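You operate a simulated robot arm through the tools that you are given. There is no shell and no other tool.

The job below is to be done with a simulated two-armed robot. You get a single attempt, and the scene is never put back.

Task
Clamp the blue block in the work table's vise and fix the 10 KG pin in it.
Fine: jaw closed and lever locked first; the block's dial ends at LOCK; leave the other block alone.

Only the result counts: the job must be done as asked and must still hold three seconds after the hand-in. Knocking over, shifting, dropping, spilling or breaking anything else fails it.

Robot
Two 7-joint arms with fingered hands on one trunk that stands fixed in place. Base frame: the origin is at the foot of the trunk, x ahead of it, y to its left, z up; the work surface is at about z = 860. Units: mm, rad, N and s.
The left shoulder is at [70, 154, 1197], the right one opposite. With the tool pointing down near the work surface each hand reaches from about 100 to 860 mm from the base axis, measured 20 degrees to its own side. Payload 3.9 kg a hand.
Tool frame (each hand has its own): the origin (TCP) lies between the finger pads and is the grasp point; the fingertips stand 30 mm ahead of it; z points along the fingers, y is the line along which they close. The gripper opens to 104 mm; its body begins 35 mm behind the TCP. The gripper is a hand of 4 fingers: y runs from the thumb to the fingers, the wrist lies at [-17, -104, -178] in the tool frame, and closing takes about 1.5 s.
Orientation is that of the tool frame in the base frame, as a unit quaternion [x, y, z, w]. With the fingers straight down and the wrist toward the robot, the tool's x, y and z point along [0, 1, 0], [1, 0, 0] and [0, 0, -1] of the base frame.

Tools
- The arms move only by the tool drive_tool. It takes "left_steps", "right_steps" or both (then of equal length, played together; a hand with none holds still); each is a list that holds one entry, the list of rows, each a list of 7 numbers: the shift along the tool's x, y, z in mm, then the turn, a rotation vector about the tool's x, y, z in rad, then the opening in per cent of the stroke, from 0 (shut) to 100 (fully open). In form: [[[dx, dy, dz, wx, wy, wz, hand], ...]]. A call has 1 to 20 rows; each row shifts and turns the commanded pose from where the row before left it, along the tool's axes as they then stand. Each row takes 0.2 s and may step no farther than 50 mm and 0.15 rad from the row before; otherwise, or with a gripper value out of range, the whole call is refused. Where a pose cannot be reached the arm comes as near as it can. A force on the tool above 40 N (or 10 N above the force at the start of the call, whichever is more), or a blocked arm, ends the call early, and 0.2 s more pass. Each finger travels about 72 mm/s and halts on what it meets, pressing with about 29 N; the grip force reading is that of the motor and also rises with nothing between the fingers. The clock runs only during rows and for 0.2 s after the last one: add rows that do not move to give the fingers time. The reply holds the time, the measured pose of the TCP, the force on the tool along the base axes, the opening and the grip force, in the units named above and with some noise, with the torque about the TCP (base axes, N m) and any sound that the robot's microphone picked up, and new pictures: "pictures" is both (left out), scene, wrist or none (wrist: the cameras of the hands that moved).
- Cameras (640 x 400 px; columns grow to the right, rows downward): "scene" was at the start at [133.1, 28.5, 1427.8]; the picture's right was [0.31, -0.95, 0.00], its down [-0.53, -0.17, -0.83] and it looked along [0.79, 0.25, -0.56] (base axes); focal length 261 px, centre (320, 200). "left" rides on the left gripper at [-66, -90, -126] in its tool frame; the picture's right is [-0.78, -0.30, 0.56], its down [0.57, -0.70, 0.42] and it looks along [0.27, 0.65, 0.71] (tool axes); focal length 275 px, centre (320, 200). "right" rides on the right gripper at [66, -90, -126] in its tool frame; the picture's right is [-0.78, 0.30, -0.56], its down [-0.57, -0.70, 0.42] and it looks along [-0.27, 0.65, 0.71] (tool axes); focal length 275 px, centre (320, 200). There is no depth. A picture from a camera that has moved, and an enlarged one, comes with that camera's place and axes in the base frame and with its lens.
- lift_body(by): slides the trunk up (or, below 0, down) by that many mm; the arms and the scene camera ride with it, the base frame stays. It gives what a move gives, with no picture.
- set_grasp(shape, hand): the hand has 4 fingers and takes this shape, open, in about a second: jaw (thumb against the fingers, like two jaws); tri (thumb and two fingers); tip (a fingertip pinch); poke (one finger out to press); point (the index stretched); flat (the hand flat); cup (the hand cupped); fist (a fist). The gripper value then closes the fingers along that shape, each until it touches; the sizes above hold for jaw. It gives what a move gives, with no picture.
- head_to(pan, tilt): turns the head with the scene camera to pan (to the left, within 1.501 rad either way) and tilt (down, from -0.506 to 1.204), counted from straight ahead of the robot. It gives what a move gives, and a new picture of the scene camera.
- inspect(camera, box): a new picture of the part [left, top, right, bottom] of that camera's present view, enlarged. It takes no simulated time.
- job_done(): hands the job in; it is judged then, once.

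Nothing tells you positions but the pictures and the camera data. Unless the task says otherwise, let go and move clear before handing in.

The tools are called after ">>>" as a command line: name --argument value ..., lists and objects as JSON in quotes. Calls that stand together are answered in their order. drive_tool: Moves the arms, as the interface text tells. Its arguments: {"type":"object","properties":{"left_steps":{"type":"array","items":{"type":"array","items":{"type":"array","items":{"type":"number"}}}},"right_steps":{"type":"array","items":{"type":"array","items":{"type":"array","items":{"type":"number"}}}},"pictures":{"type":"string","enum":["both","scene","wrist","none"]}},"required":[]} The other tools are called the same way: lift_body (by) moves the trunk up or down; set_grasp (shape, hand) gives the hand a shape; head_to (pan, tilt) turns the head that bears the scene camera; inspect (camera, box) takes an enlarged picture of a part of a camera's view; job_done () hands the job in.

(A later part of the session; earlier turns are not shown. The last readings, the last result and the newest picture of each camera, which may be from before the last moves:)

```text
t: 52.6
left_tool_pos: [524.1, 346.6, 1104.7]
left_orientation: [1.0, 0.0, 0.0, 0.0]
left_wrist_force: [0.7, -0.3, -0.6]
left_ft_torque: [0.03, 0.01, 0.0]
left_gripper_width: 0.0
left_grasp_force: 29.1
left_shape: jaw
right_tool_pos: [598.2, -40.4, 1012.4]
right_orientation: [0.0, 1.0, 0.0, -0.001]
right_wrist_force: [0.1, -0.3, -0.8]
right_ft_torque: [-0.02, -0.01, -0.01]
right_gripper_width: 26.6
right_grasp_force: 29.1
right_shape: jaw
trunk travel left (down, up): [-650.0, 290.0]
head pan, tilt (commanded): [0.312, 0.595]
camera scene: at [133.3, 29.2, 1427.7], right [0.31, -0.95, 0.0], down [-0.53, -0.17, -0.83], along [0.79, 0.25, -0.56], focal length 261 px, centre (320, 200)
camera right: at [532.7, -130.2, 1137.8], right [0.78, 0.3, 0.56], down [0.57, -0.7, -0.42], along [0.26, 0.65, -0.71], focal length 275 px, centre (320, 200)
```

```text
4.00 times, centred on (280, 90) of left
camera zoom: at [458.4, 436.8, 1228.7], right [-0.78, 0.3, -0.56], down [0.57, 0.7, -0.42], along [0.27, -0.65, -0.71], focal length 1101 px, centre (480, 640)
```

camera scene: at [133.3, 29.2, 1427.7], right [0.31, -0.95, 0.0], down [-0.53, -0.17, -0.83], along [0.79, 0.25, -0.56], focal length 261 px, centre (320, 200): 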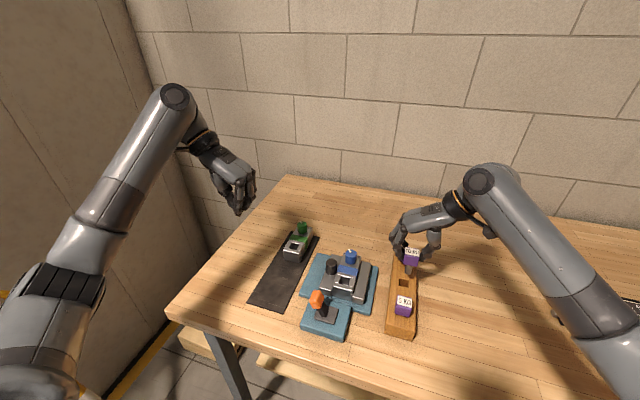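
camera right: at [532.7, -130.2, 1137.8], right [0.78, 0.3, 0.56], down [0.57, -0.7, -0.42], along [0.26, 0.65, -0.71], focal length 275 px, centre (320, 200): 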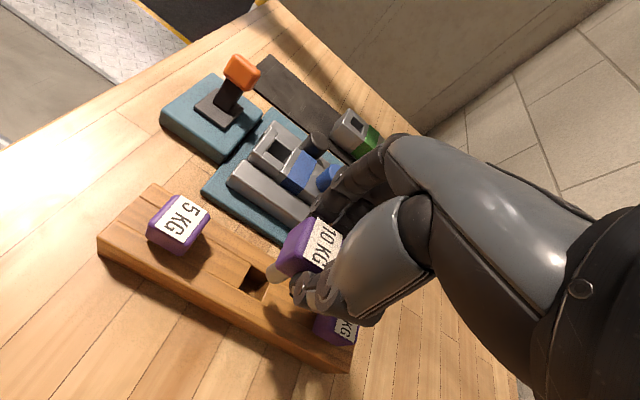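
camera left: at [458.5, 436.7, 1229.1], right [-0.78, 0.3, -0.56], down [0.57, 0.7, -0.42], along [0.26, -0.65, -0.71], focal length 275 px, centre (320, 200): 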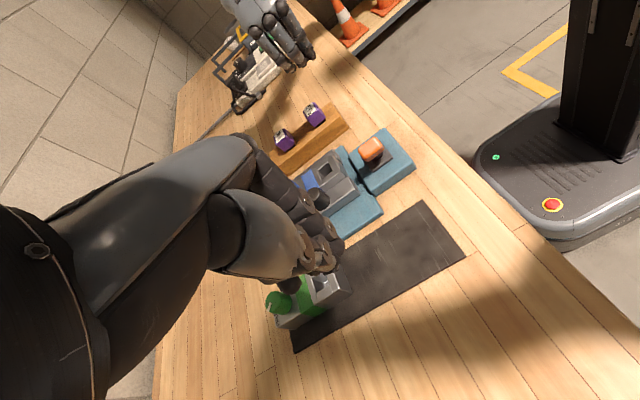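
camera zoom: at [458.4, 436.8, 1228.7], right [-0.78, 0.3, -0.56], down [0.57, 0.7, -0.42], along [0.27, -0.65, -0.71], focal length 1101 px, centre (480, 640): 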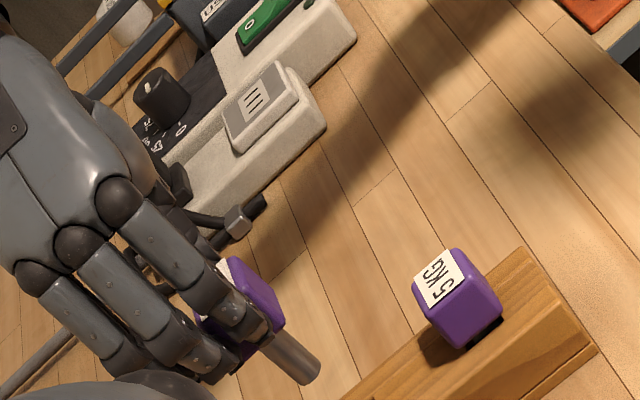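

The pin has a round peg (about 19 mm) and the block's hole is about 24 mm square, near (547, 99). I'll raise the pin and carry it over the hole.

>>> drive_tool --right_steps '[[[0, 0, -18, 0, 0, 0, 0], [0, 0, -18, 0, 0, 0, 0], [10.4, 27.9, 0, 0, 0, 0, 0], [10.4, 27.9, 0, 0, 0, 0, 0], [10.4, 27.9, 0, 0, 0, 0, 0], [10.4, 27.9, 0, 0, 0, 0, 0], [10.4, 27.9, 0, 0, 0, 0, 0], [0, 0, 0, 0, 0, 0, 0], [0, 0, 0, 0, 0, 0, 0]]]' --pictures "both"

>>> inspect --camera "right" --box '[180, 130, 400, 330]'

>>> inspect --camera "scene" --box '[305, 210, 395, 310]'

>>> inspect --camera "left" --box '[270, 100, 400, 220]'

```text
t: 54.6
left_tool_pos: [524.8, 345.1, 1104.8]
left_orientation: [1.0, 0.001, 0.0, 0.0]
left_wrist_force: [0.5, 0.5, -1.2]
left_ft_torque: [0.01, -0.03, -0.03]
left_gripper_width: 0.1
left_grasp_force: 28.6
left_shape: jaw
right_tool_pos: [547.1, 103.1, 1047.2]
right_orientation: [0.0, 1.0, 0.0, 0.0]
right_wrist_force: [-0.1, -0.1, -0.7]
right_ft_torque: [0.04, -0.01, -0.01]
right_gripper_width: 26.6
right_grasp_force: 29.4
right_shape: jaw
trunk travel left (down, up): [-650.0, 290.0]
head pan, tilt (commanded): [0.312, 0.595]
camera scene: at [133.2, 29.4, 1427.7], right [0.31, -0.95, 0.0], down [-0.53, -0.17, -0.83], along [0.79, 0.25, -0.56], focal length 261 px, centre (320, 200)
camera right: at [481.6, 13.1, 1173.1], right [0.78, 0.3, 0.56], down [0.57, -0.7, -0.42], along [0.26, 0.65, -0.71], focal length 275 px, centre (320, 200)
```

scene: 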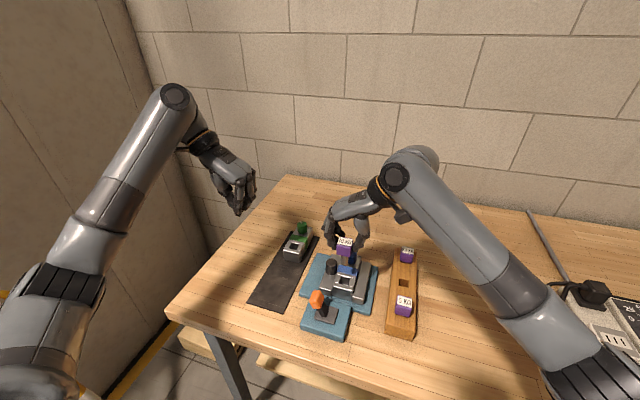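
right: 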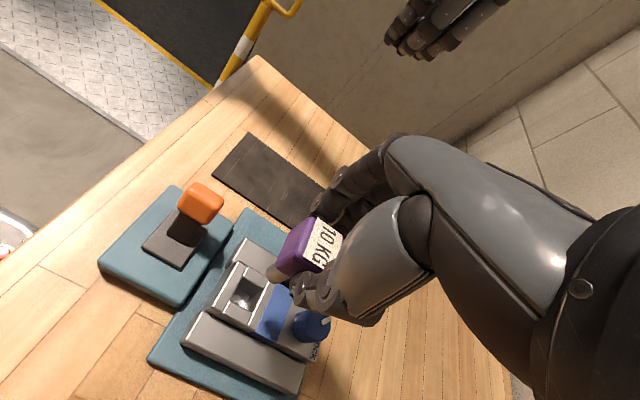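

```text
2.00 times, centred on (290, 230) of right
camera zoom: at [481.6, 13.1, 1173.1], right [0.78, 0.3, 0.56], down [0.57, -0.7, -0.42], along [0.26, 0.65, -0.71], focal length 551 px, centre (380, 140)
```

zoom: 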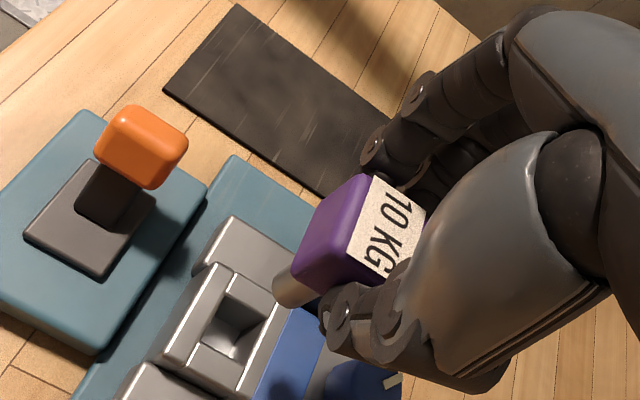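

```text
4.00 times, centred on (350, 260) of scene
camera zoom: at [133.2, 29.4, 1427.7], right [0.31, -0.95, 0.0], down [-0.53, -0.17, -0.83], along [0.79, 0.25, -0.56], focal length 1043 px, centre (200, -40)
```

zoom: 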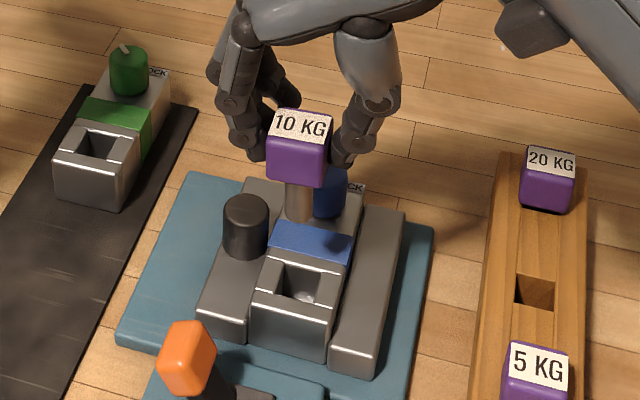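

```text
3.33 times, centred on (335, 160) of left
camera zoom: at [458.4, 436.8, 1228.7], right [-0.78, 0.3, -0.56], down [0.57, 0.7, -0.42], along [0.26, -0.65, -0.71], focal length 918 px, centre (270, 333)
```

zoom: 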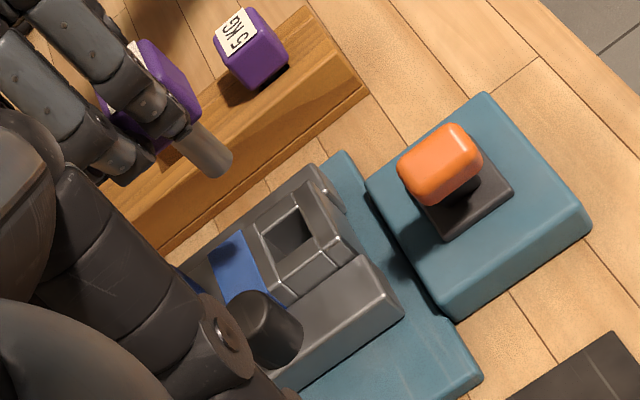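

I measure the peg at about (548.4, 103.5) and the hole at about (547.5, 99). I'll correct by −4.5 mm in y and lower until the peg end is just above the hole.

>>> drive_tool --right_steps '[[[1, -4.5, 0, 0, 0, 0, 0], [0, 0, 15, 0, 0, 0, 0], [0, 0, 15, 0, 0, 0, 0], [0, 0, 12, 0, 0, 0, 0], [0, 0, 7, 0, 0, 0, 0], [0, 0, 0, 0, 0, 0, 0], [0, 0, 0, 0, 0, 0, 0]]]' --pictures "wrist"

>>> inspect --camera "right" --box '[200, 150, 320, 270]'

>>> inspect --camera "scene" --box '[320, 240, 380, 300]'

>>> inspect --camera "left" --box '[280, 120, 380, 210]'

```text
t: 56.2
left_tool_pos: [524.6, 347.1, 1104.9]
left_orientation: [1.0, 0.0, 0.0, 0.0]
left_wrist_force: [-0.3, -0.6, -0.4]
left_ft_torque: [0.03, 0.02, 0.0]
left_gripper_width: 0.0
left_grasp_force: 29.2
left_shape: jaw
right_tool_pos: [544.4, 96.4, 997.4]
right_orientation: [-0.001, 1.0, 0.0, 0.001]
right_wrist_force: [0.7, 0.3, -1.0]
right_ft_torque: [0.02, 0.0, 0.04]
right_gripper_width: 26.9
right_grasp_force: 28.6
right_shape: jaw
trunk travel left (down, up): [-650.0, 290.0]
head pan, tilt (commanded): [0.312, 0.595]
camera right: at [479.8, 6.4, 1124.4], right [0.78, 0.3, 0.56], down [0.57, -0.7, -0.42], along [0.26, 0.65, -0.71], focal length 275 px, centre (320, 200)
```

right: 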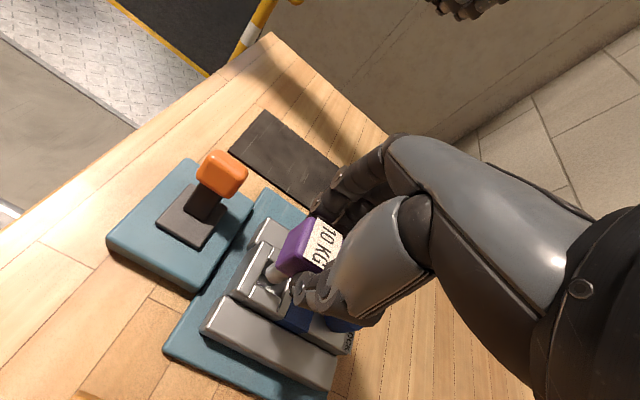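

```text
3.33 times, centred on (260, 210) of right
camera zoom: at [479.8, 6.4, 1124.4], right [0.78, 0.3, 0.56], down [0.57, -0.7, -0.42], along [0.26, 0.65, -0.71], focal length 918 px, centre (520, 167)
```

zoom: 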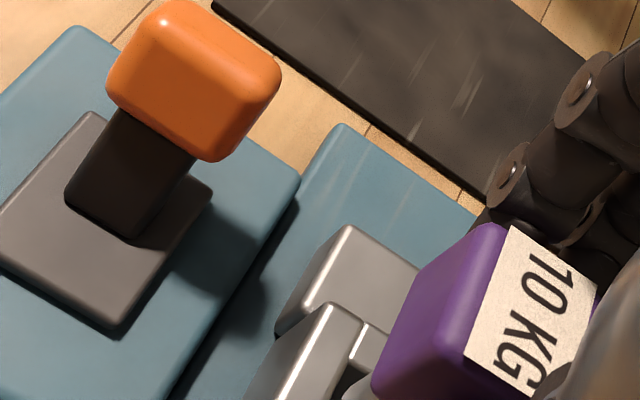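

```text
6.67 times, centred on (350, 270) of scene
camera zoom: at [133.2, 29.2, 1427.7], right [0.31, -0.95, 0.0], down [-0.53, -0.17, -0.83], along [0.79, 0.25, -0.56], focal length 1739 px, centre (120, -267)
```

zoom: 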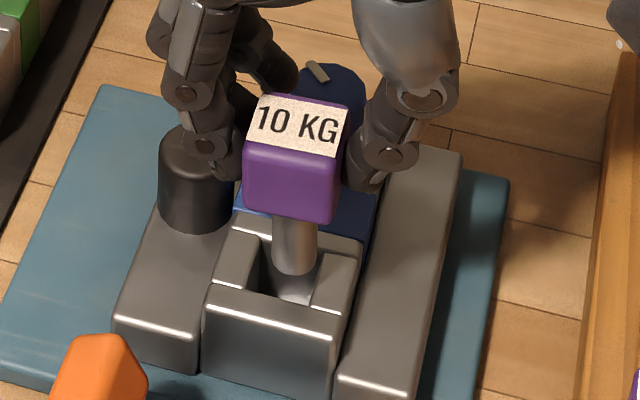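

```text
4.44 times, centred on (330, 165) of left
camera zoom: at [458.4, 436.8, 1228.7], right [-0.78, 0.3, -0.56], down [0.57, 0.7, -0.42], along [0.27, -0.65, -0.71], focal length 1224 px, centre (276, 356)
```

zoom: 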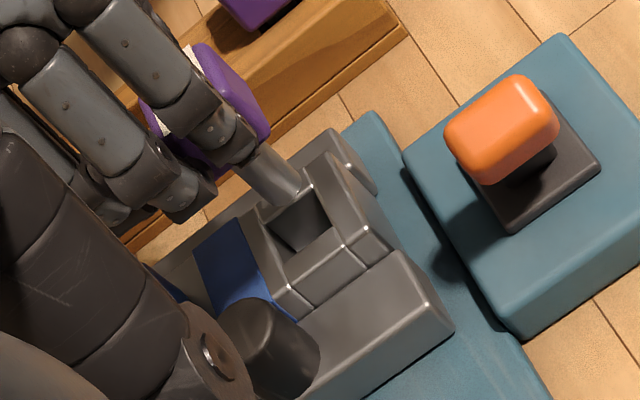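

>>> inspect --camera "scene" --box '[328, 260, 364, 286]'

>>> inspect --camera "left" --box '[320, 145, 365, 185]'

>>> inspect --camera "right" --box '[235, 220, 295, 280]'

```text
15.38 times, centred on (346, 273) of scene
camera zoom: at [133.2, 29.2, 1427.7], right [0.31, -0.95, 0.0], down [-0.53, -0.17, -0.83], along [0.79, 0.25, -0.56], focal length 4012 px, centre (-80, -923)
```

zoom: 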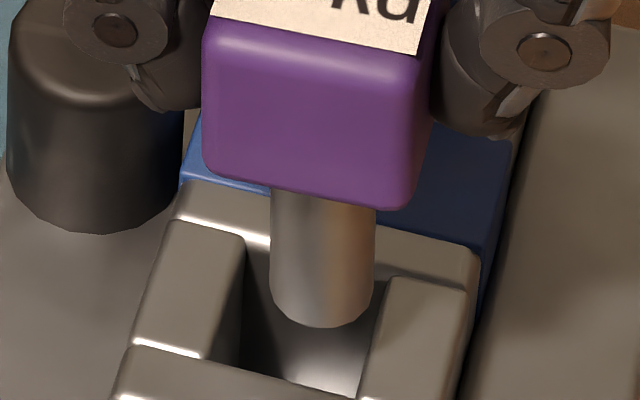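

```text
10.00 times, centred on (342, 165) of left
camera zoom: at [458.4, 436.8, 1228.7], right [-0.78, 0.3, -0.56], down [0.57, 0.7, -0.42], along [0.27, -0.65, -0.71], focal length 2753 px, centre (95, 550)
```

zoom: 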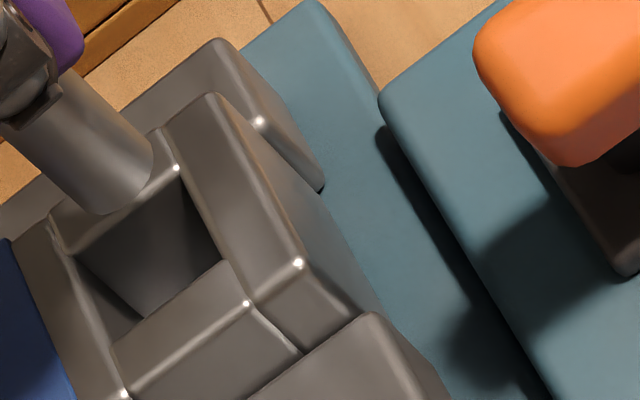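

```text
6.67 times, centred on (265, 250) of right
camera zoom: at [479.8, 6.4, 1124.4], right [0.78, 0.3, 0.56], down [0.57, -0.7, -0.42], along [0.26, 0.65, -0.71], focal length 1835 px, centre (687, -133)
```

zoom: 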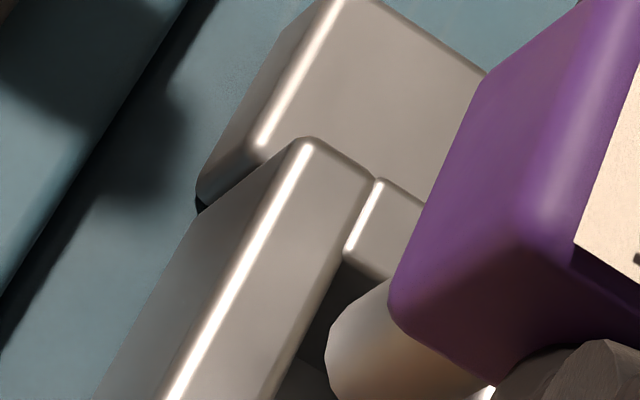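

Combining the three views, the peg end is near (542.7, 96.5, 923) and the hole centre near (548.3, 99.4, 908). I'll shift +5.6 mm in x and +2.9 mm in y, then lower a little and recheck.

>>> drive_tool --right_steps '[[[-2.8, 1.5, 0, 0, 0, 0, 0], [-2.8, 1.4, 0, 0, 0, 0, 0], [0, 0, 5, 0, 0, 0, 0], [0, 0, 4, 0, 0, 0, 0], [0, 0, 0, 0, 0, 0, 0], [0, 0, 0, 0, 0, 0, 0]]]' --pictures "none"

>>> inspect --camera "scene" --box '[328, 260, 364, 286]'

>>> inspect --camera "left" --box '[310, 145, 355, 185]'

>>> inspect --camera "right" --box '[235, 220, 295, 280]'

```text
t: 57.6
left_tool_pos: [525.3, 347.1, 1105.5]
left_orientation: [1.0, 0.0, -0.001, 0.0]
left_wrist_force: [1.0, -0.5, 0.6]
left_ft_torque: [0.0, 0.02, -0.02]
left_gripper_width: 0.4
left_grasp_force: 29.6
left_shape: jaw
right_tool_pos: [552.3, 100.2, 990.3]
right_orientation: [-0.001, 1.0, 0.0, -0.001]
right_wrist_force: [0.3, -0.5, -0.6]
right_ft_torque: [-0.04, 0.01, -0.03]
right_gripper_width: 26.7
right_grasp_force: 29.1
right_shape: jaw
trunk travel left (down, up): [-650.0, 290.0]
head pan, tilt (commanded): [0.312, 0.595]
```

```text
15.38 times, centred on (346, 273) of scene
camera zoom: at [133.2, 29.2, 1427.7], right [0.31, -0.95, 0.0], down [-0.53, -0.17, -0.83], along [0.79, 0.25, -0.56], focal length 4012 px, centre (-80, -923)
```

zoom: 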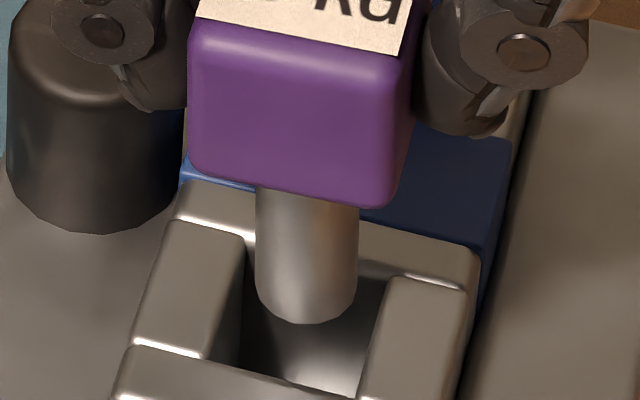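

```text
10.00 times, centred on (332, 165) of left
camera zoom: at [458.4, 436.8, 1228.7], right [-0.78, 0.3, -0.56], down [0.57, 0.7, -0.42], along [0.27, -0.65, -0.71], focal length 2753 px, centre (195, 550)
```

zoom: 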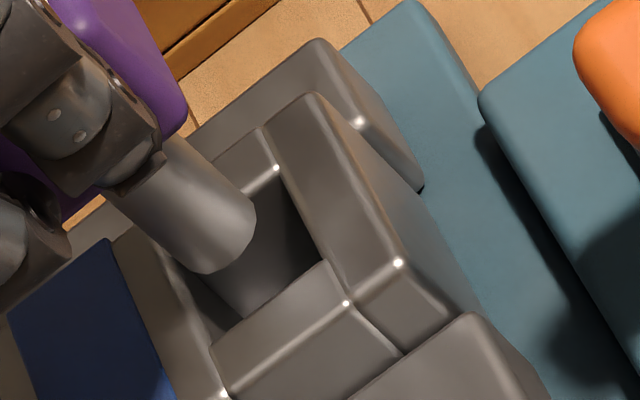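

```text
6.67 times, centred on (265, 250) of right
camera zoom: at [486.0, 9.9, 1116.5], right [0.78, 0.3, 0.56], down [0.57, -0.7, -0.42], along [0.26, 0.65, -0.71], focal length 1835 px, centre (687, -133)
```

zoom: 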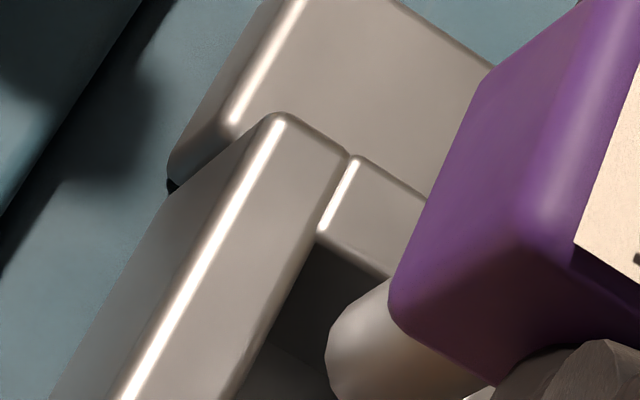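

The peg is centred over the hole within about a millimetre. I'll lower gently and watch the forces.

>>> drive_tool --right_steps '[[[0, 0.7, 4, 0, 0, 0, 0], [0, 0, 4, 0, 0, 0, 0], [0, 0, 4, 0, 0, 0, 0], [0, 0, 3, 0, 0, 0, 0], [0, 0, 0, 0, 0, 0, 0]]]' --pictures "none"

>>> inspect --camera "scene" --box '[328, 260, 364, 286]'

>>> inspect --camera "left" --box '[310, 145, 355, 185]'

```text
t: 58.8
left_tool_pos: [523.6, 345.9, 1104.2]
left_orientation: [1.0, -0.001, -0.001, 0.0]
left_wrist_force: [-1.0, -0.5, -0.4]
left_ft_torque: [-0.02, 0.03, 0.0]
left_gripper_width: 0.0
left_grasp_force: 29.3
left_shape: jaw
right_tool_pos: [549.8, 100.6, 975.5]
right_orientation: [0.0, 1.0, 0.0, 0.0]
right_wrist_force: [-0.2, 0.9, -0.6]
right_ft_torque: [-0.03, 0.0, 0.01]
right_gripper_width: 26.8
right_grasp_force: 28.9
right_shape: jaw
trunk travel left (down, up): [-650.0, 290.0]
head pan, tilt (commanded): [0.312, 0.595]
```

```text
15.38 times, centred on (346, 273) of scene
camera zoom: at [133.2, 29.3, 1427.7], right [0.31, -0.95, 0.0], down [-0.53, -0.17, -0.83], along [0.79, 0.25, -0.56], focal length 4012 px, centre (-80, -923)
```

zoom: 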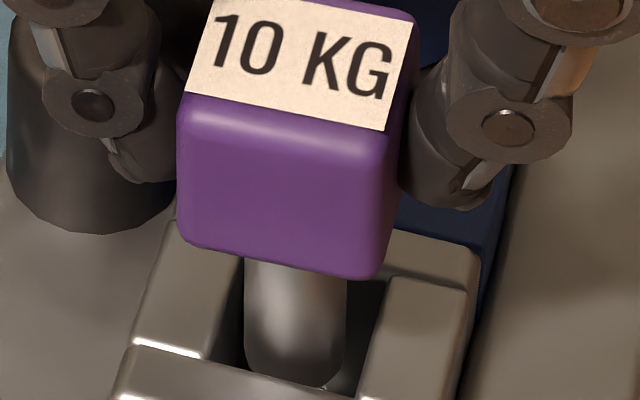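

```text
10.00 times, centred on (332, 165) of left
camera zoom: at [458.4, 436.8, 1228.7], right [-0.78, 0.3, -0.56], down [0.57, 0.7, -0.42], along [0.27, -0.65, -0.71], focal length 2753 px, centre (195, 550)
```

zoom: 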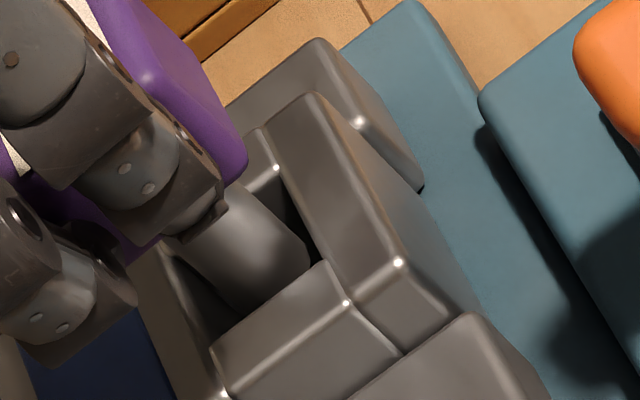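

The peg has entered the hole. Continue down.

>>> drive_tool --right_steps '[[[0, 0, 4, 0, 0, 0, 0], [0, 0, 4, 0, 0, 0, 0], [0, 0, 4, 0, 0, 0, 0], [0, 0, 3, 0, 0, 0, 0], [0, 0, 0, 0, 0, 0, 0]]]' --pictures "none"

>>> inspect --camera "scene" --box '[320, 250, 370, 295]'

>>> inspect --camera "left" --box '[300, 140, 360, 195]'

```text
t: 60.0
left_tool_pos: [524.7, 346.6, 1105.0]
left_orientation: [1.0, 0.0, 0.0, 0.0]
left_wrist_force: [-0.1, -0.7, -0.9]
left_ft_torque: [-0.01, 0.02, -0.02]
left_gripper_width: 0.1
left_grasp_force: 28.2
left_shape: jaw
right_tool_pos: [550.8, 100.6, 962.1]
right_orientation: [-0.001, 1.0, 0.0, 0.0]
right_wrist_force: [0.2, 0.4, -1.0]
right_ft_torque: [0.02, 0.0, -0.01]
right_gripper_width: 26.6
right_grasp_force: 29.3
right_shape: jaw
trunk travel left (down, up): [-650.0, 290.0]
head pan, tilt (commanded): [0.312, 0.595]
```

```text
8.89 times, centred on (345, 272) of scene
camera zoom: at [133.2, 29.3, 1427.7], right [0.31, -0.95, 0.0], down [-0.53, -0.17, -0.83], along [0.79, 0.25, -0.56], focal length 2318 px, centre (98, -444)
```

zoom: 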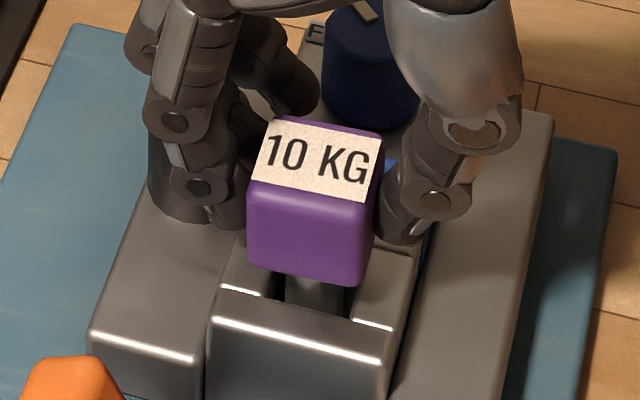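

```text
7.27 times, centred on (330, 168) of left
camera zoom: at [458.3, 436.8, 1228.7], right [-0.78, 0.3, -0.56], down [0.57, 0.7, -0.42], along [0.27, -0.65, -0.71], focal length 2002 px, centre (247, 436)
```

zoom: 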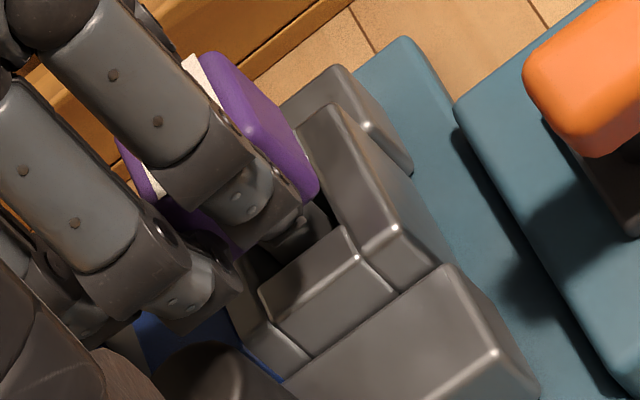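

>>> drive_tool --right_steps '[[[0, 0, 3, 0, 0, 0, 0], [0, 0, 3, 0, 0, 0, 0], [0, 0, 2, 0, 0, 0, 0], [0, 0, 0, 0, 0, 0, 0]]]' --pictures "none"

>>> inspect --camera "scene" --box '[320, 250, 370, 295]'

>>> inspect --camera "left" --box '[300, 140, 360, 195]'

```text
t: 61.0
left_tool_pos: [523.8, 346.7, 1104.6]
left_orientation: [1.0, 0.001, 0.0, 0.0]
left_wrist_force: [0.0, -0.5, -0.4]
left_ft_torque: [0.01, 0.0, -0.05]
left_gripper_width: 0.1
left_grasp_force: 29.0
left_shape: jaw
right_tool_pos: [551.1, 100.4, 952.8]
right_orientation: [0.0, 1.0, 0.0, -0.001]
right_wrist_force: [0.0, -0.3, -0.9]
right_ft_torque: [-0.01, -0.03, -0.02]
right_gripper_width: 26.8
right_grasp_force: 29.2
right_shape: jaw
trunk travel left (down, up): [-650.0, 290.0]
head pan, tilt (commanded): [0.312, 0.595]
```

```text
8.89 times, centred on (345, 272) of scene
camera zoom: at [133.2, 29.3, 1427.7], right [0.31, -0.95, 0.0], down [-0.53, -0.17, -0.83], along [0.79, 0.25, -0.56], focal length 2318 px, centre (98, -444)
```

zoom: 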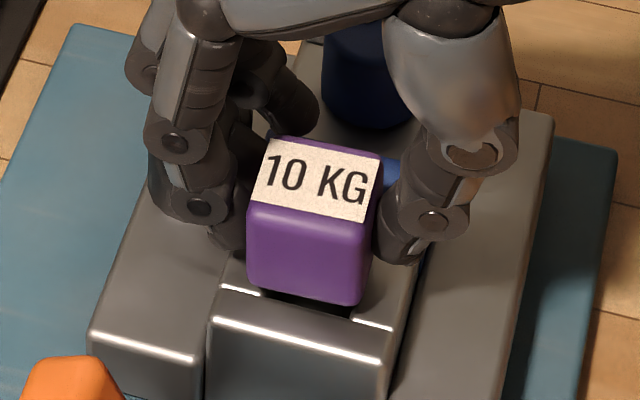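

```text
7.27 times, centred on (330, 168) of left
camera zoom: at [458.4, 436.9, 1228.7], right [-0.78, 0.3, -0.56], down [0.57, 0.7, -0.42], along [0.27, -0.65, -0.71], focal length 2002 px, centre (247, 436)
```

zoom: 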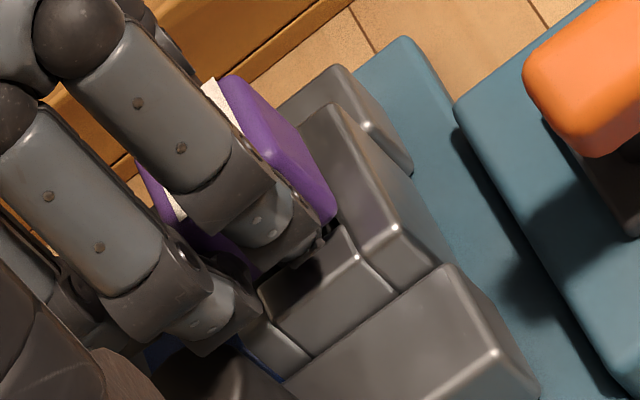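

>>> drive_tool --right_steps '[[[0, 0, 2, 0, 0, 0, 0], [0, 0, 0, 0, 0, 0, 0], [0, 0, 0, 0, 0, 0, 0]]]' --pictures "none"

>>> drive_tool --right_steps '[[[0, 0, 2, 0, 0, 0, 0], [0, 0, 0, 0, 0, 0, 0], [0, 0, 0, 0, 0, 0, 0]]]' --pictures "none"

>>> inspect --camera "scene" --box '[320, 250, 370, 295]'

>>> inspect --camera "left" --box '[300, 140, 360, 195]'

```text
t: 61.8
left_tool_pos: [523.6, 346.6, 1104.9]
left_orientation: [1.0, 0.0, 0.0, 0.0]
left_wrist_force: [-0.7, -0.5, -0.1]
left_ft_torque: [-0.01, 0.0, 0.0]
left_gripper_width: 0.0
left_grasp_force: 29.4
left_shape: jaw
right_tool_pos: [551.4, 100.5, 950.8]
right_orientation: [-0.001, 1.0, 0.0, -0.001]
right_wrist_force: [0.4, 0.7, -0.9]
right_ft_torque: [-0.02, -0.01, 0.01]
right_gripper_width: 26.8
right_grasp_force: 29.4
right_shape: jaw
trunk travel left (down, up): [-650.0, 290.0]
head pan, tilt (commanded): [0.312, 0.595]
```

```text
t: 62.6
left_tool_pos: [523.9, 347.4, 1104.4]
left_orientation: [1.0, 0.0, -0.001, 0.0]
left_wrist_force: [0.2, -0.5, 0.1]
left_ft_torque: [0.01, 0.03, 0.02]
left_gripper_width: 0.1
left_grasp_force: 28.5
left_shape: jaw
right_tool_pos: [550.3, 100.8, 948.8]
right_orientation: [-0.001, 1.0, 0.0, 0.0]
right_wrist_force: [1.4, 0.8, 1.8]
right_ft_torque: [0.02, -0.03, -0.04]
right_gripper_width: 26.8
right_grasp_force: 28.9
right_shape: jaw
trunk travel left (down, up): [-650.0, 290.0]
head pan, tilt (commanded): [0.312, 0.595]
```

```text
8.89 times, centred on (345, 272) of scene
camera zoom: at [132.8, 29.1, 1427.8], right [0.31, -0.95, 0.0], down [-0.53, -0.17, -0.83], along [0.79, 0.25, -0.56], focal length 2318 px, centre (98, -444)
```

zoom: 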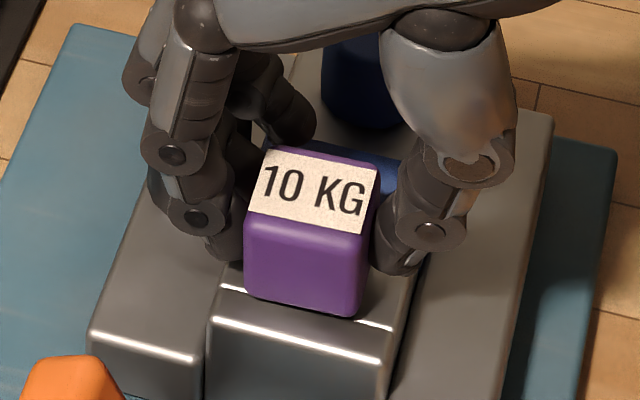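

```text
7.27 times, centred on (330, 168) of left
camera zoom: at [458.0, 436.7, 1228.9], right [-0.78, 0.3, -0.56], down [0.57, 0.7, -0.42], along [0.27, -0.65, -0.71], focal length 2002 px, centre (247, 436)
```

zoom: 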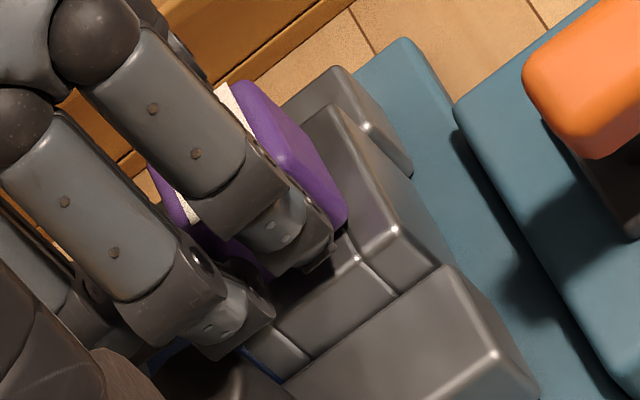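

Contact is beginning. I'll press slightly to seat it.

>>> drive_tool --right_steps '[[[0, 0, 1.5, 0, 0, 0, 0], [0, 0, 0, 0, 0, 0, 0], [0, 0, 0, 0, 0, 0, 0]]]' --pictures "none"

>>> inspect --camera "scene" --box '[330, 262, 362, 290]'

>>> inspect --camera "left" --box '[320, 145, 350, 180]'

```text
t: 63.4
left_tool_pos: [523.4, 347.0, 1105.7]
left_orientation: [1.0, 0.0, 0.001, 0.0]
left_wrist_force: [-1.0, 0.2, 0.4]
left_ft_torque: [0.02, 0.04, 0.01]
left_gripper_width: 0.2
left_grasp_force: 29.2
left_shape: jaw
right_tool_pos: [548.7, 100.6, 949.8]
right_orientation: [0.0, 1.0, 0.001, 0.0]
right_wrist_force: [2.6, -1.4, 12.3]
right_ft_torque: [0.01, -0.08, -0.03]
right_gripper_width: 27.3
right_grasp_force: 28.9
right_shape: jaw
trunk travel left (down, up): [-650.0, 290.0]
head pan, tilt (commanded): [0.312, 0.595]
```

```text
14.29 times, centred on (346, 276) of scene
camera zoom: at [131.6, 28.6, 1428.0], right [0.31, -0.95, 0.0], down [-0.53, -0.17, -0.83], along [0.79, 0.25, -0.56], focal length 3726 px, centre (-51, -886)
```

zoom: 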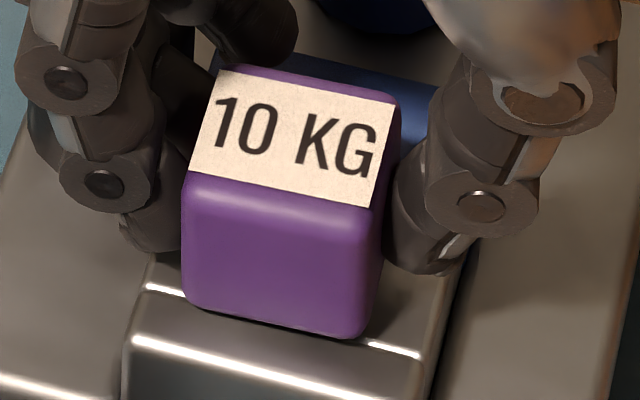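

```text
11.43 times, centred on (335, 162) of left
camera zoom: at [457.0, 436.3, 1229.6], right [-0.78, 0.3, -0.56], down [0.57, 0.7, -0.42], along [0.27, -0.65, -0.71], focal length 3146 px, centre (149, 629)
```

zoom: 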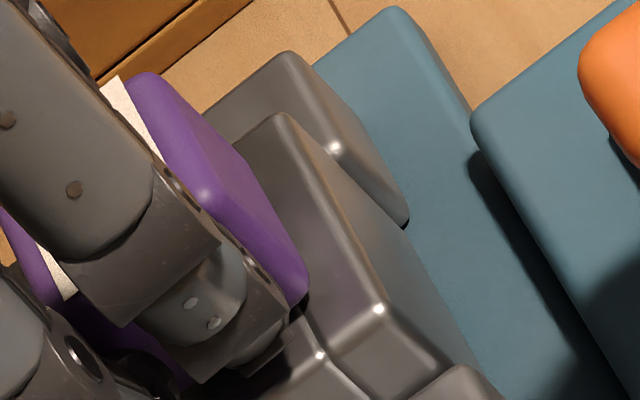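

The pin is seated with 12 N of reaction. I'll relieve the pressure, open slightly, and lift straight off.

>>> drive_tool --right_steps '[[[0, 0, -1.2, 0, 0, 0, 0], [0, 0, 0, 0, 0, 0, 26], [0, 0, 0, 0, 0, 0, 30], [0, 0, 0, 0, 0, 0, 34], [0, 0, 0, 0, 0, 0, 34], [0, 0, 0, 0, 0, 0, 34]]]' --pictures "none"

>>> inspect --camera "scene" --box '[320, 250, 370, 295]'

>>> inspect --camera "left" --box '[300, 140, 360, 195]'

```text
t: 64.8
left_tool_pos: [524.0, 345.9, 1104.5]
left_orientation: [1.0, 0.0, 0.0, -0.001]
left_wrist_force: [0.4, 0.7, -0.5]
left_ft_torque: [-0.04, -0.01, -0.01]
left_gripper_width: 0.0
left_grasp_force: 28.4
left_shape: jaw
right_tool_pos: [550.1, 98.7, 947.6]
right_orientation: [0.0, 1.0, 0.0, -0.001]
right_wrist_force: [-1.7, -4.2, -0.8]
right_ft_torque: [-0.06, 0.07, -0.09]
right_gripper_width: 34.9
right_grasp_force: 0.1
right_shape: jaw
trunk travel left (down, up): [-650.0, 290.0]
head pan, tilt (commanded): [0.312, 0.595]
```

```text
8.89 times, centred on (345, 272) of scene
camera zoom: at [133.0, 28.4, 1427.7], right [0.31, -0.95, 0.0], down [-0.53, -0.17, -0.83], along [0.79, 0.25, -0.56], focal length 2318 px, centre (98, -444)
```

zoom: 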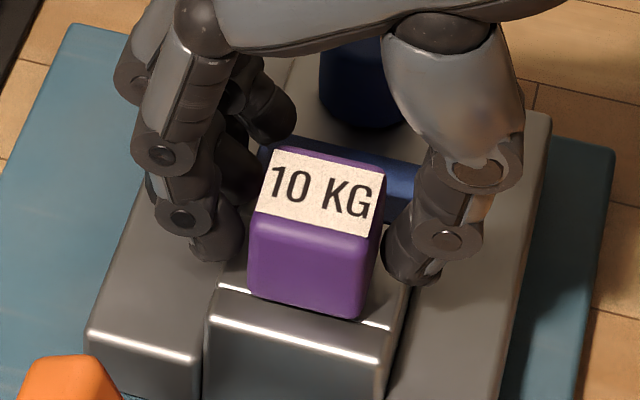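

```text
7.27 times, centred on (330, 168) of left
camera zoom: at [458.1, 436.1, 1229.0], right [-0.78, 0.3, -0.56], down [0.57, 0.7, -0.42], along [0.27, -0.65, -0.71], focal length 2002 px, centre (247, 436)
```

zoom: 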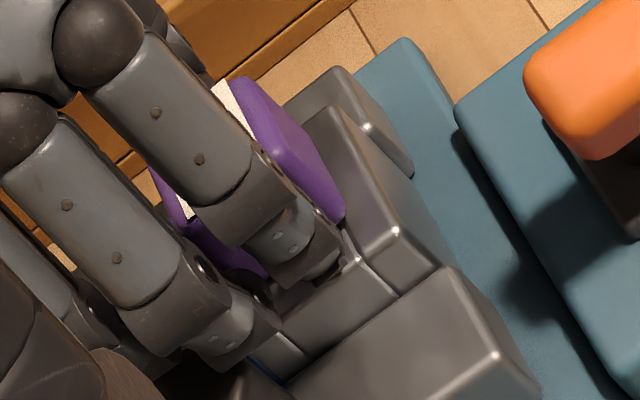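

The pin sits by itself. The fingers lightly touch the knob, so I lift straight up.

>>> drive_tool --right_steps '[[[0, -1, -4, 0, 0, 0, 34], [0, 0, -8, 0, 0, 0, 34], [0, 0, -15, 0, 0, 0, 34], [0, 0, -25, 0, 0, 0, 34], [0, 0, -35, 0, 0, 0, 34], [0, -20, -25, 0, 0, 0, 34], [0, -40, -10, 0, 0, 0, 34], [0, -40, 0, 0, 0, 0, 34], [0, 0, 0, 0, 0, 0, 34]]]' --pictures "both"

>>> inspect --camera "scene" --box '[315, 235, 385, 300]'

>>> inspect --camera "right" --box '[200, 100, 350, 260]'

>>> inspect --camera "left" --box '[290, 130, 370, 200]'

```text
t: 66.8
left_tool_pos: [524.3, 347.6, 1104.0]
left_orientation: [1.0, 0.001, 0.0, 0.001]
left_wrist_force: [0.0, 0.6, 0.4]
left_ft_torque: [-0.01, 0.0, 0.01]
left_gripper_width: 0.0
left_grasp_force: 28.6
left_shape: jaw
right_tool_pos: [549.4, 1.9, 1072.4]
right_orientation: [0.0, 1.0, -0.001, 0.0]
right_wrist_force: [-0.1, -0.8, 0.6]
right_ft_torque: [-0.02, -0.05, 0.0]
right_gripper_width: 35.0
right_grasp_force: 0.2
right_shape: jaw
trunk travel left (down, up): [-650.0, 290.0]
head pan, tilt (commanded): [0.312, 0.595]
camera scene: at [133.3, 30.4, 1427.7], right [0.31, -0.95, 0.0], down [-0.53, -0.17, -0.83], along [0.79, 0.25, -0.56], focal length 261 px, centre (320, 200)
camera right: at [484.9, -88.2, 1198.5], right [0.78, 0.3, 0.56], down [0.57, -0.7, -0.42], along [0.26, 0.65, -0.71], focal length 275 px, centre (320, 200)
```

scene: 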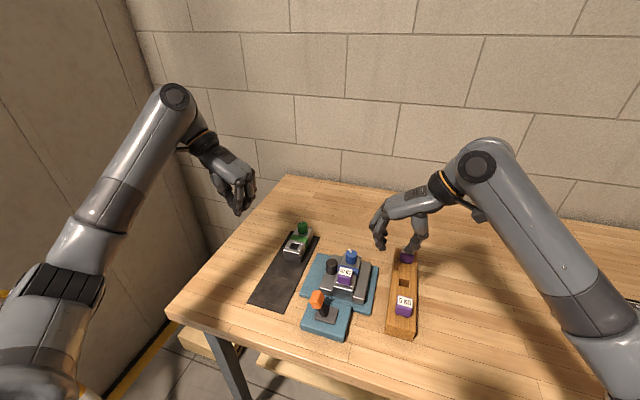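
right: 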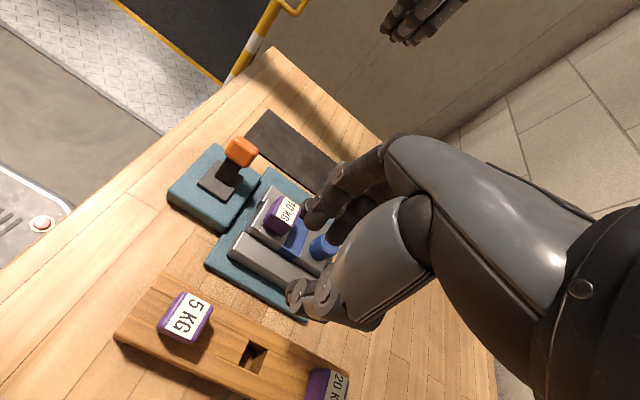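

```text
6.15 times, centred on (350, 268) of scene
camera zoom: at [133.3, 30.4, 1427.7], right [0.31, -0.95, 0.0], down [-0.53, -0.17, -0.83], along [0.79, 0.25, -0.56], focal length 1605 px, centre (135, -215)
```

zoom: 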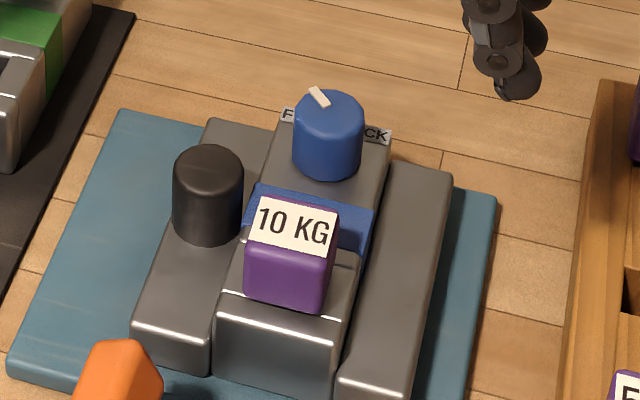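

```text
2.50 times, centred on (275, 180) of right
camera zoom: at [484.9, -88.2, 1198.5], right [0.78, 0.3, 0.56], down [0.57, -0.7, -0.42], along [0.26, 0.65, -0.71], focal length 688 px, centre (432, 250)
```

zoom: 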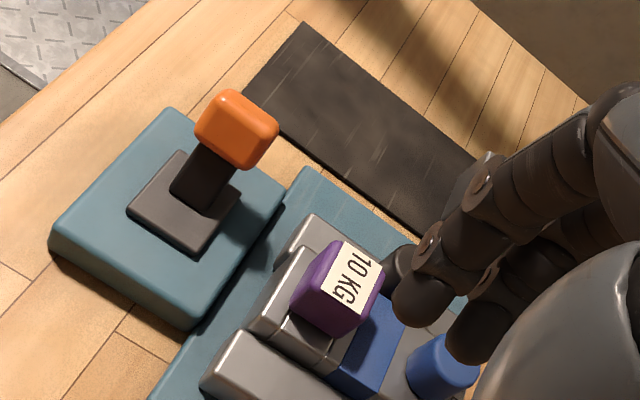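

```text
5.71 times, centred on (330, 165) of left
camera zoom: at [458.1, 438.2, 1228.3], right [-0.78, 0.29, -0.56], down [0.57, 0.7, -0.43], along [0.27, -0.65, -0.71], focal length 1573 px, centre (263, 400)
```

zoom: 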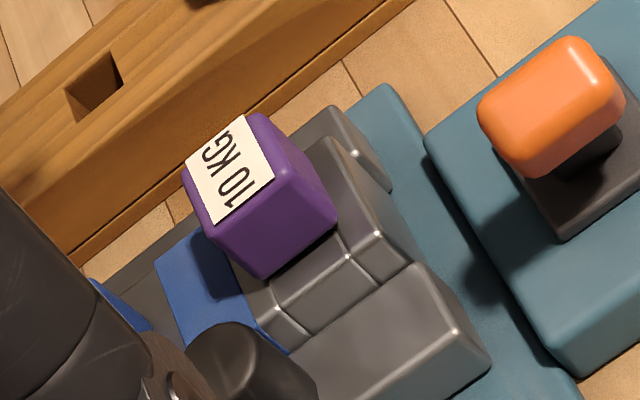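

The pin is seated. Now a close look at the dial.

>>> inspect --camera "scene" --box '[340, 245, 364, 266]'

>>> inspect --camera "left" --box '[240, 130, 360, 220]'

```text
16.00 times, centred on (352, 256) of scene
camera zoom: at [133.3, 30.4, 1427.7], right [0.31, -0.95, 0.0], down [-0.53, -0.17, -0.83], along [0.79, 0.25, -0.56], focal length 4173 px, centre (-192, -688)
```

zoom: 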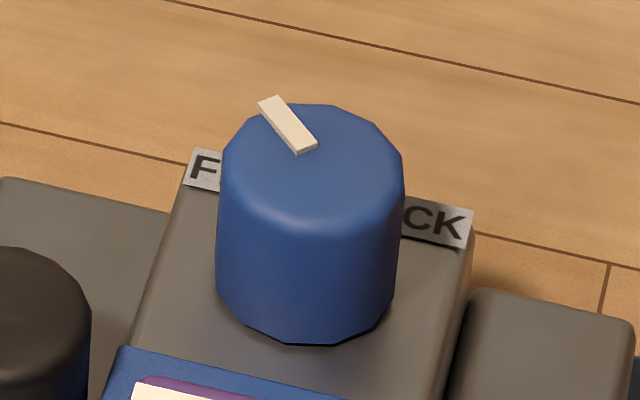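

```text
4.44 times, centred on (300, 175) of left
camera zoom: at [458.1, 438.2, 1228.3], right [-0.78, 0.29, -0.56], down [0.57, 0.7, -0.43], along [0.27, -0.65, -0.71], focal length 1224 px, centre (409, 311)
```

zoom: 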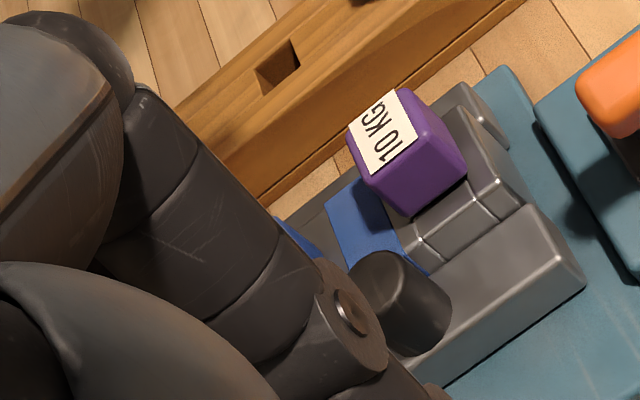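

The pointer sits about 45° toward FREE, so I need roughly a 90° clockwise turn. I'll turn the right hand so its fingers point forward-left (clear of the knob and pin) and move above the dial.

>>> drive_tool --right_steps '[[[0, 0, 0, 0, 0, 0.1396, 60], [0, 0, 0, 0, 0, 0.1396, 60], [0, 0, 0, 0, 0, 0.1396, 60], [0, 0, 0, 0, 0, 0.1396, 60], [0, 0, 0, 0, 0, 0.1396, 60], [3.5, 29, 8, 0, 0, 0, 60], [3.5, 29, 8, 0, 0, 0, 60], [3.5, 29, 8, 0, 0, 0, 60], [3.5, 29, 8, 0, 0, 0, 60], [0, 0, 0, 0, 0, 0, 60], [0, 0, 0, 0, 0, 0, 60]]]' --pictures "both"

>>> inspect --camera "right" --box '[200, 180, 380, 340]'

>>> inspect --camera "scene" --box '[310, 200, 410, 300]'

>>> inspect --camera "left" --box '[200, 60, 380, 220]'

```text
t: 69.2
left_tool_pos: [524.4, 346.6, 1105.9]
left_orientation: [1.0, 0.0, 0.001, 0.0]
left_wrist_force: [0.2, 0.1, 0.9]
left_ft_torque: [0.01, -0.03, -0.01]
left_gripper_width: 0.0
left_grasp_force: 28.7
left_shape: jaw
right_tool_pos: [615.3, 99.4, 1038.7]
right_orientation: [0.342, 0.94, 0.0, 0.0]
right_wrist_force: [1.4, -0.5, 0.0]
right_ft_torque: [0.02, 0.02, -0.02]
right_gripper_width: 61.9
right_grasp_force: 0.1
right_shape: jaw
trunk travel left (down, up): [-650.0, 290.0]
head pan, tilt (commanded): [0.312, 0.595]
camera scene: at [133.2, 29.2, 1427.7], right [0.31, -0.95, 0.0], down [-0.53, -0.17, -0.83], along [0.79, 0.25, -0.56], focal length 261 px, centre (320, 200)
camera right: at [508.2, 72.5, 1164.8], right [0.79, -0.27, 0.56], down [-0.01, -0.91, -0.42], along [0.62, 0.33, -0.71], focal length 275 px, centre (320, 200)
```

scene: 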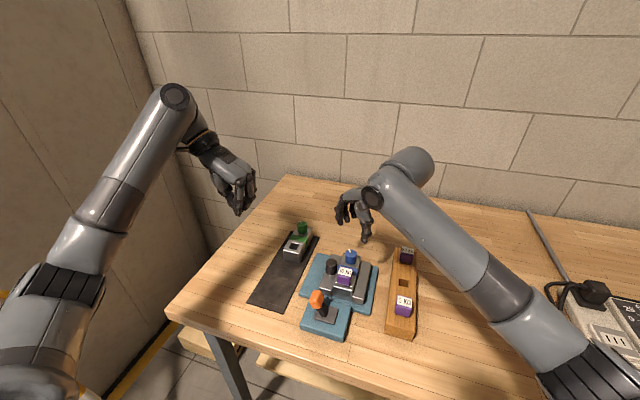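
right: 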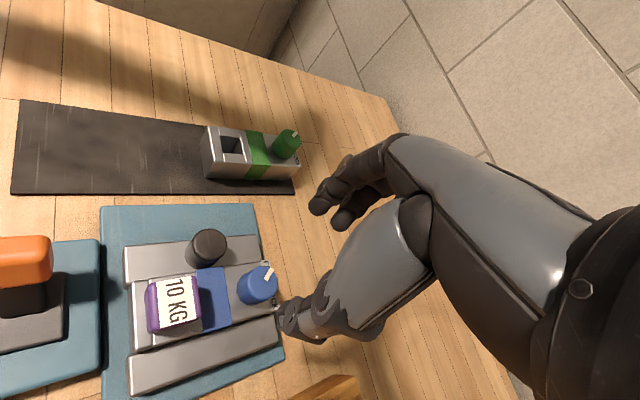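

```text
2.50 times, centred on (290, 260) of right
camera zoom: at [508.2, 72.5, 1164.8], right [0.79, -0.27, 0.56], down [-0.01, -0.91, -0.42], along [0.62, 0.33, -0.71], focal length 688 px, centre (395, 50)
```

zoom: 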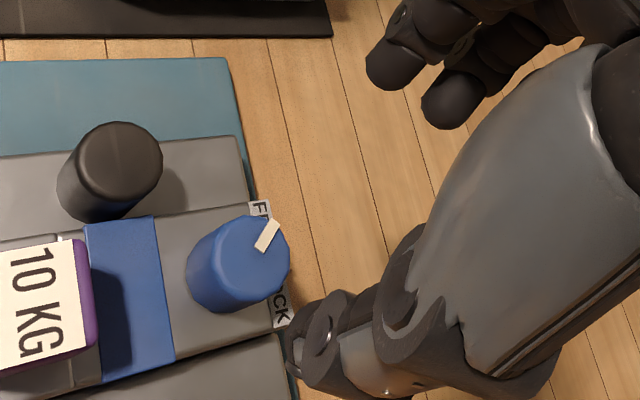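

```text
4.00 times, centred on (360, 250) of scene
camera zoom: at [133.2, 29.2, 1427.7], right [0.31, -0.95, 0.0], down [-0.53, -0.17, -0.83], along [0.79, 0.25, -0.56], focal length 1043 px, centre (160, 0)
```

zoom: 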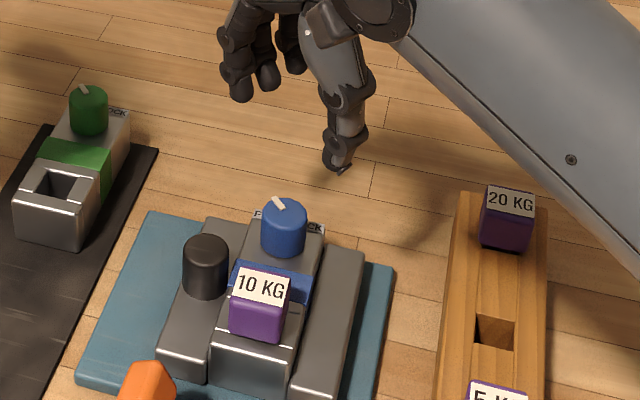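

```text
2.50 times, centred on (290, 140) of left
camera zoom: at [458.5, 436.6, 1228.8], right [-0.78, 0.3, -0.56], down [0.57, 0.7, -0.42], along [0.26, -0.65, -0.71], focal length 688 px, centre (395, 350)
```

zoom: 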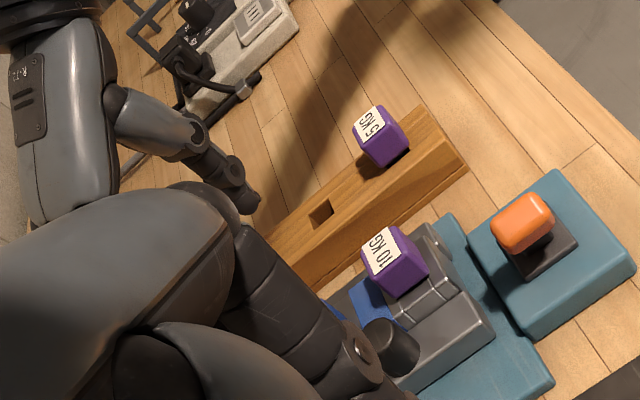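

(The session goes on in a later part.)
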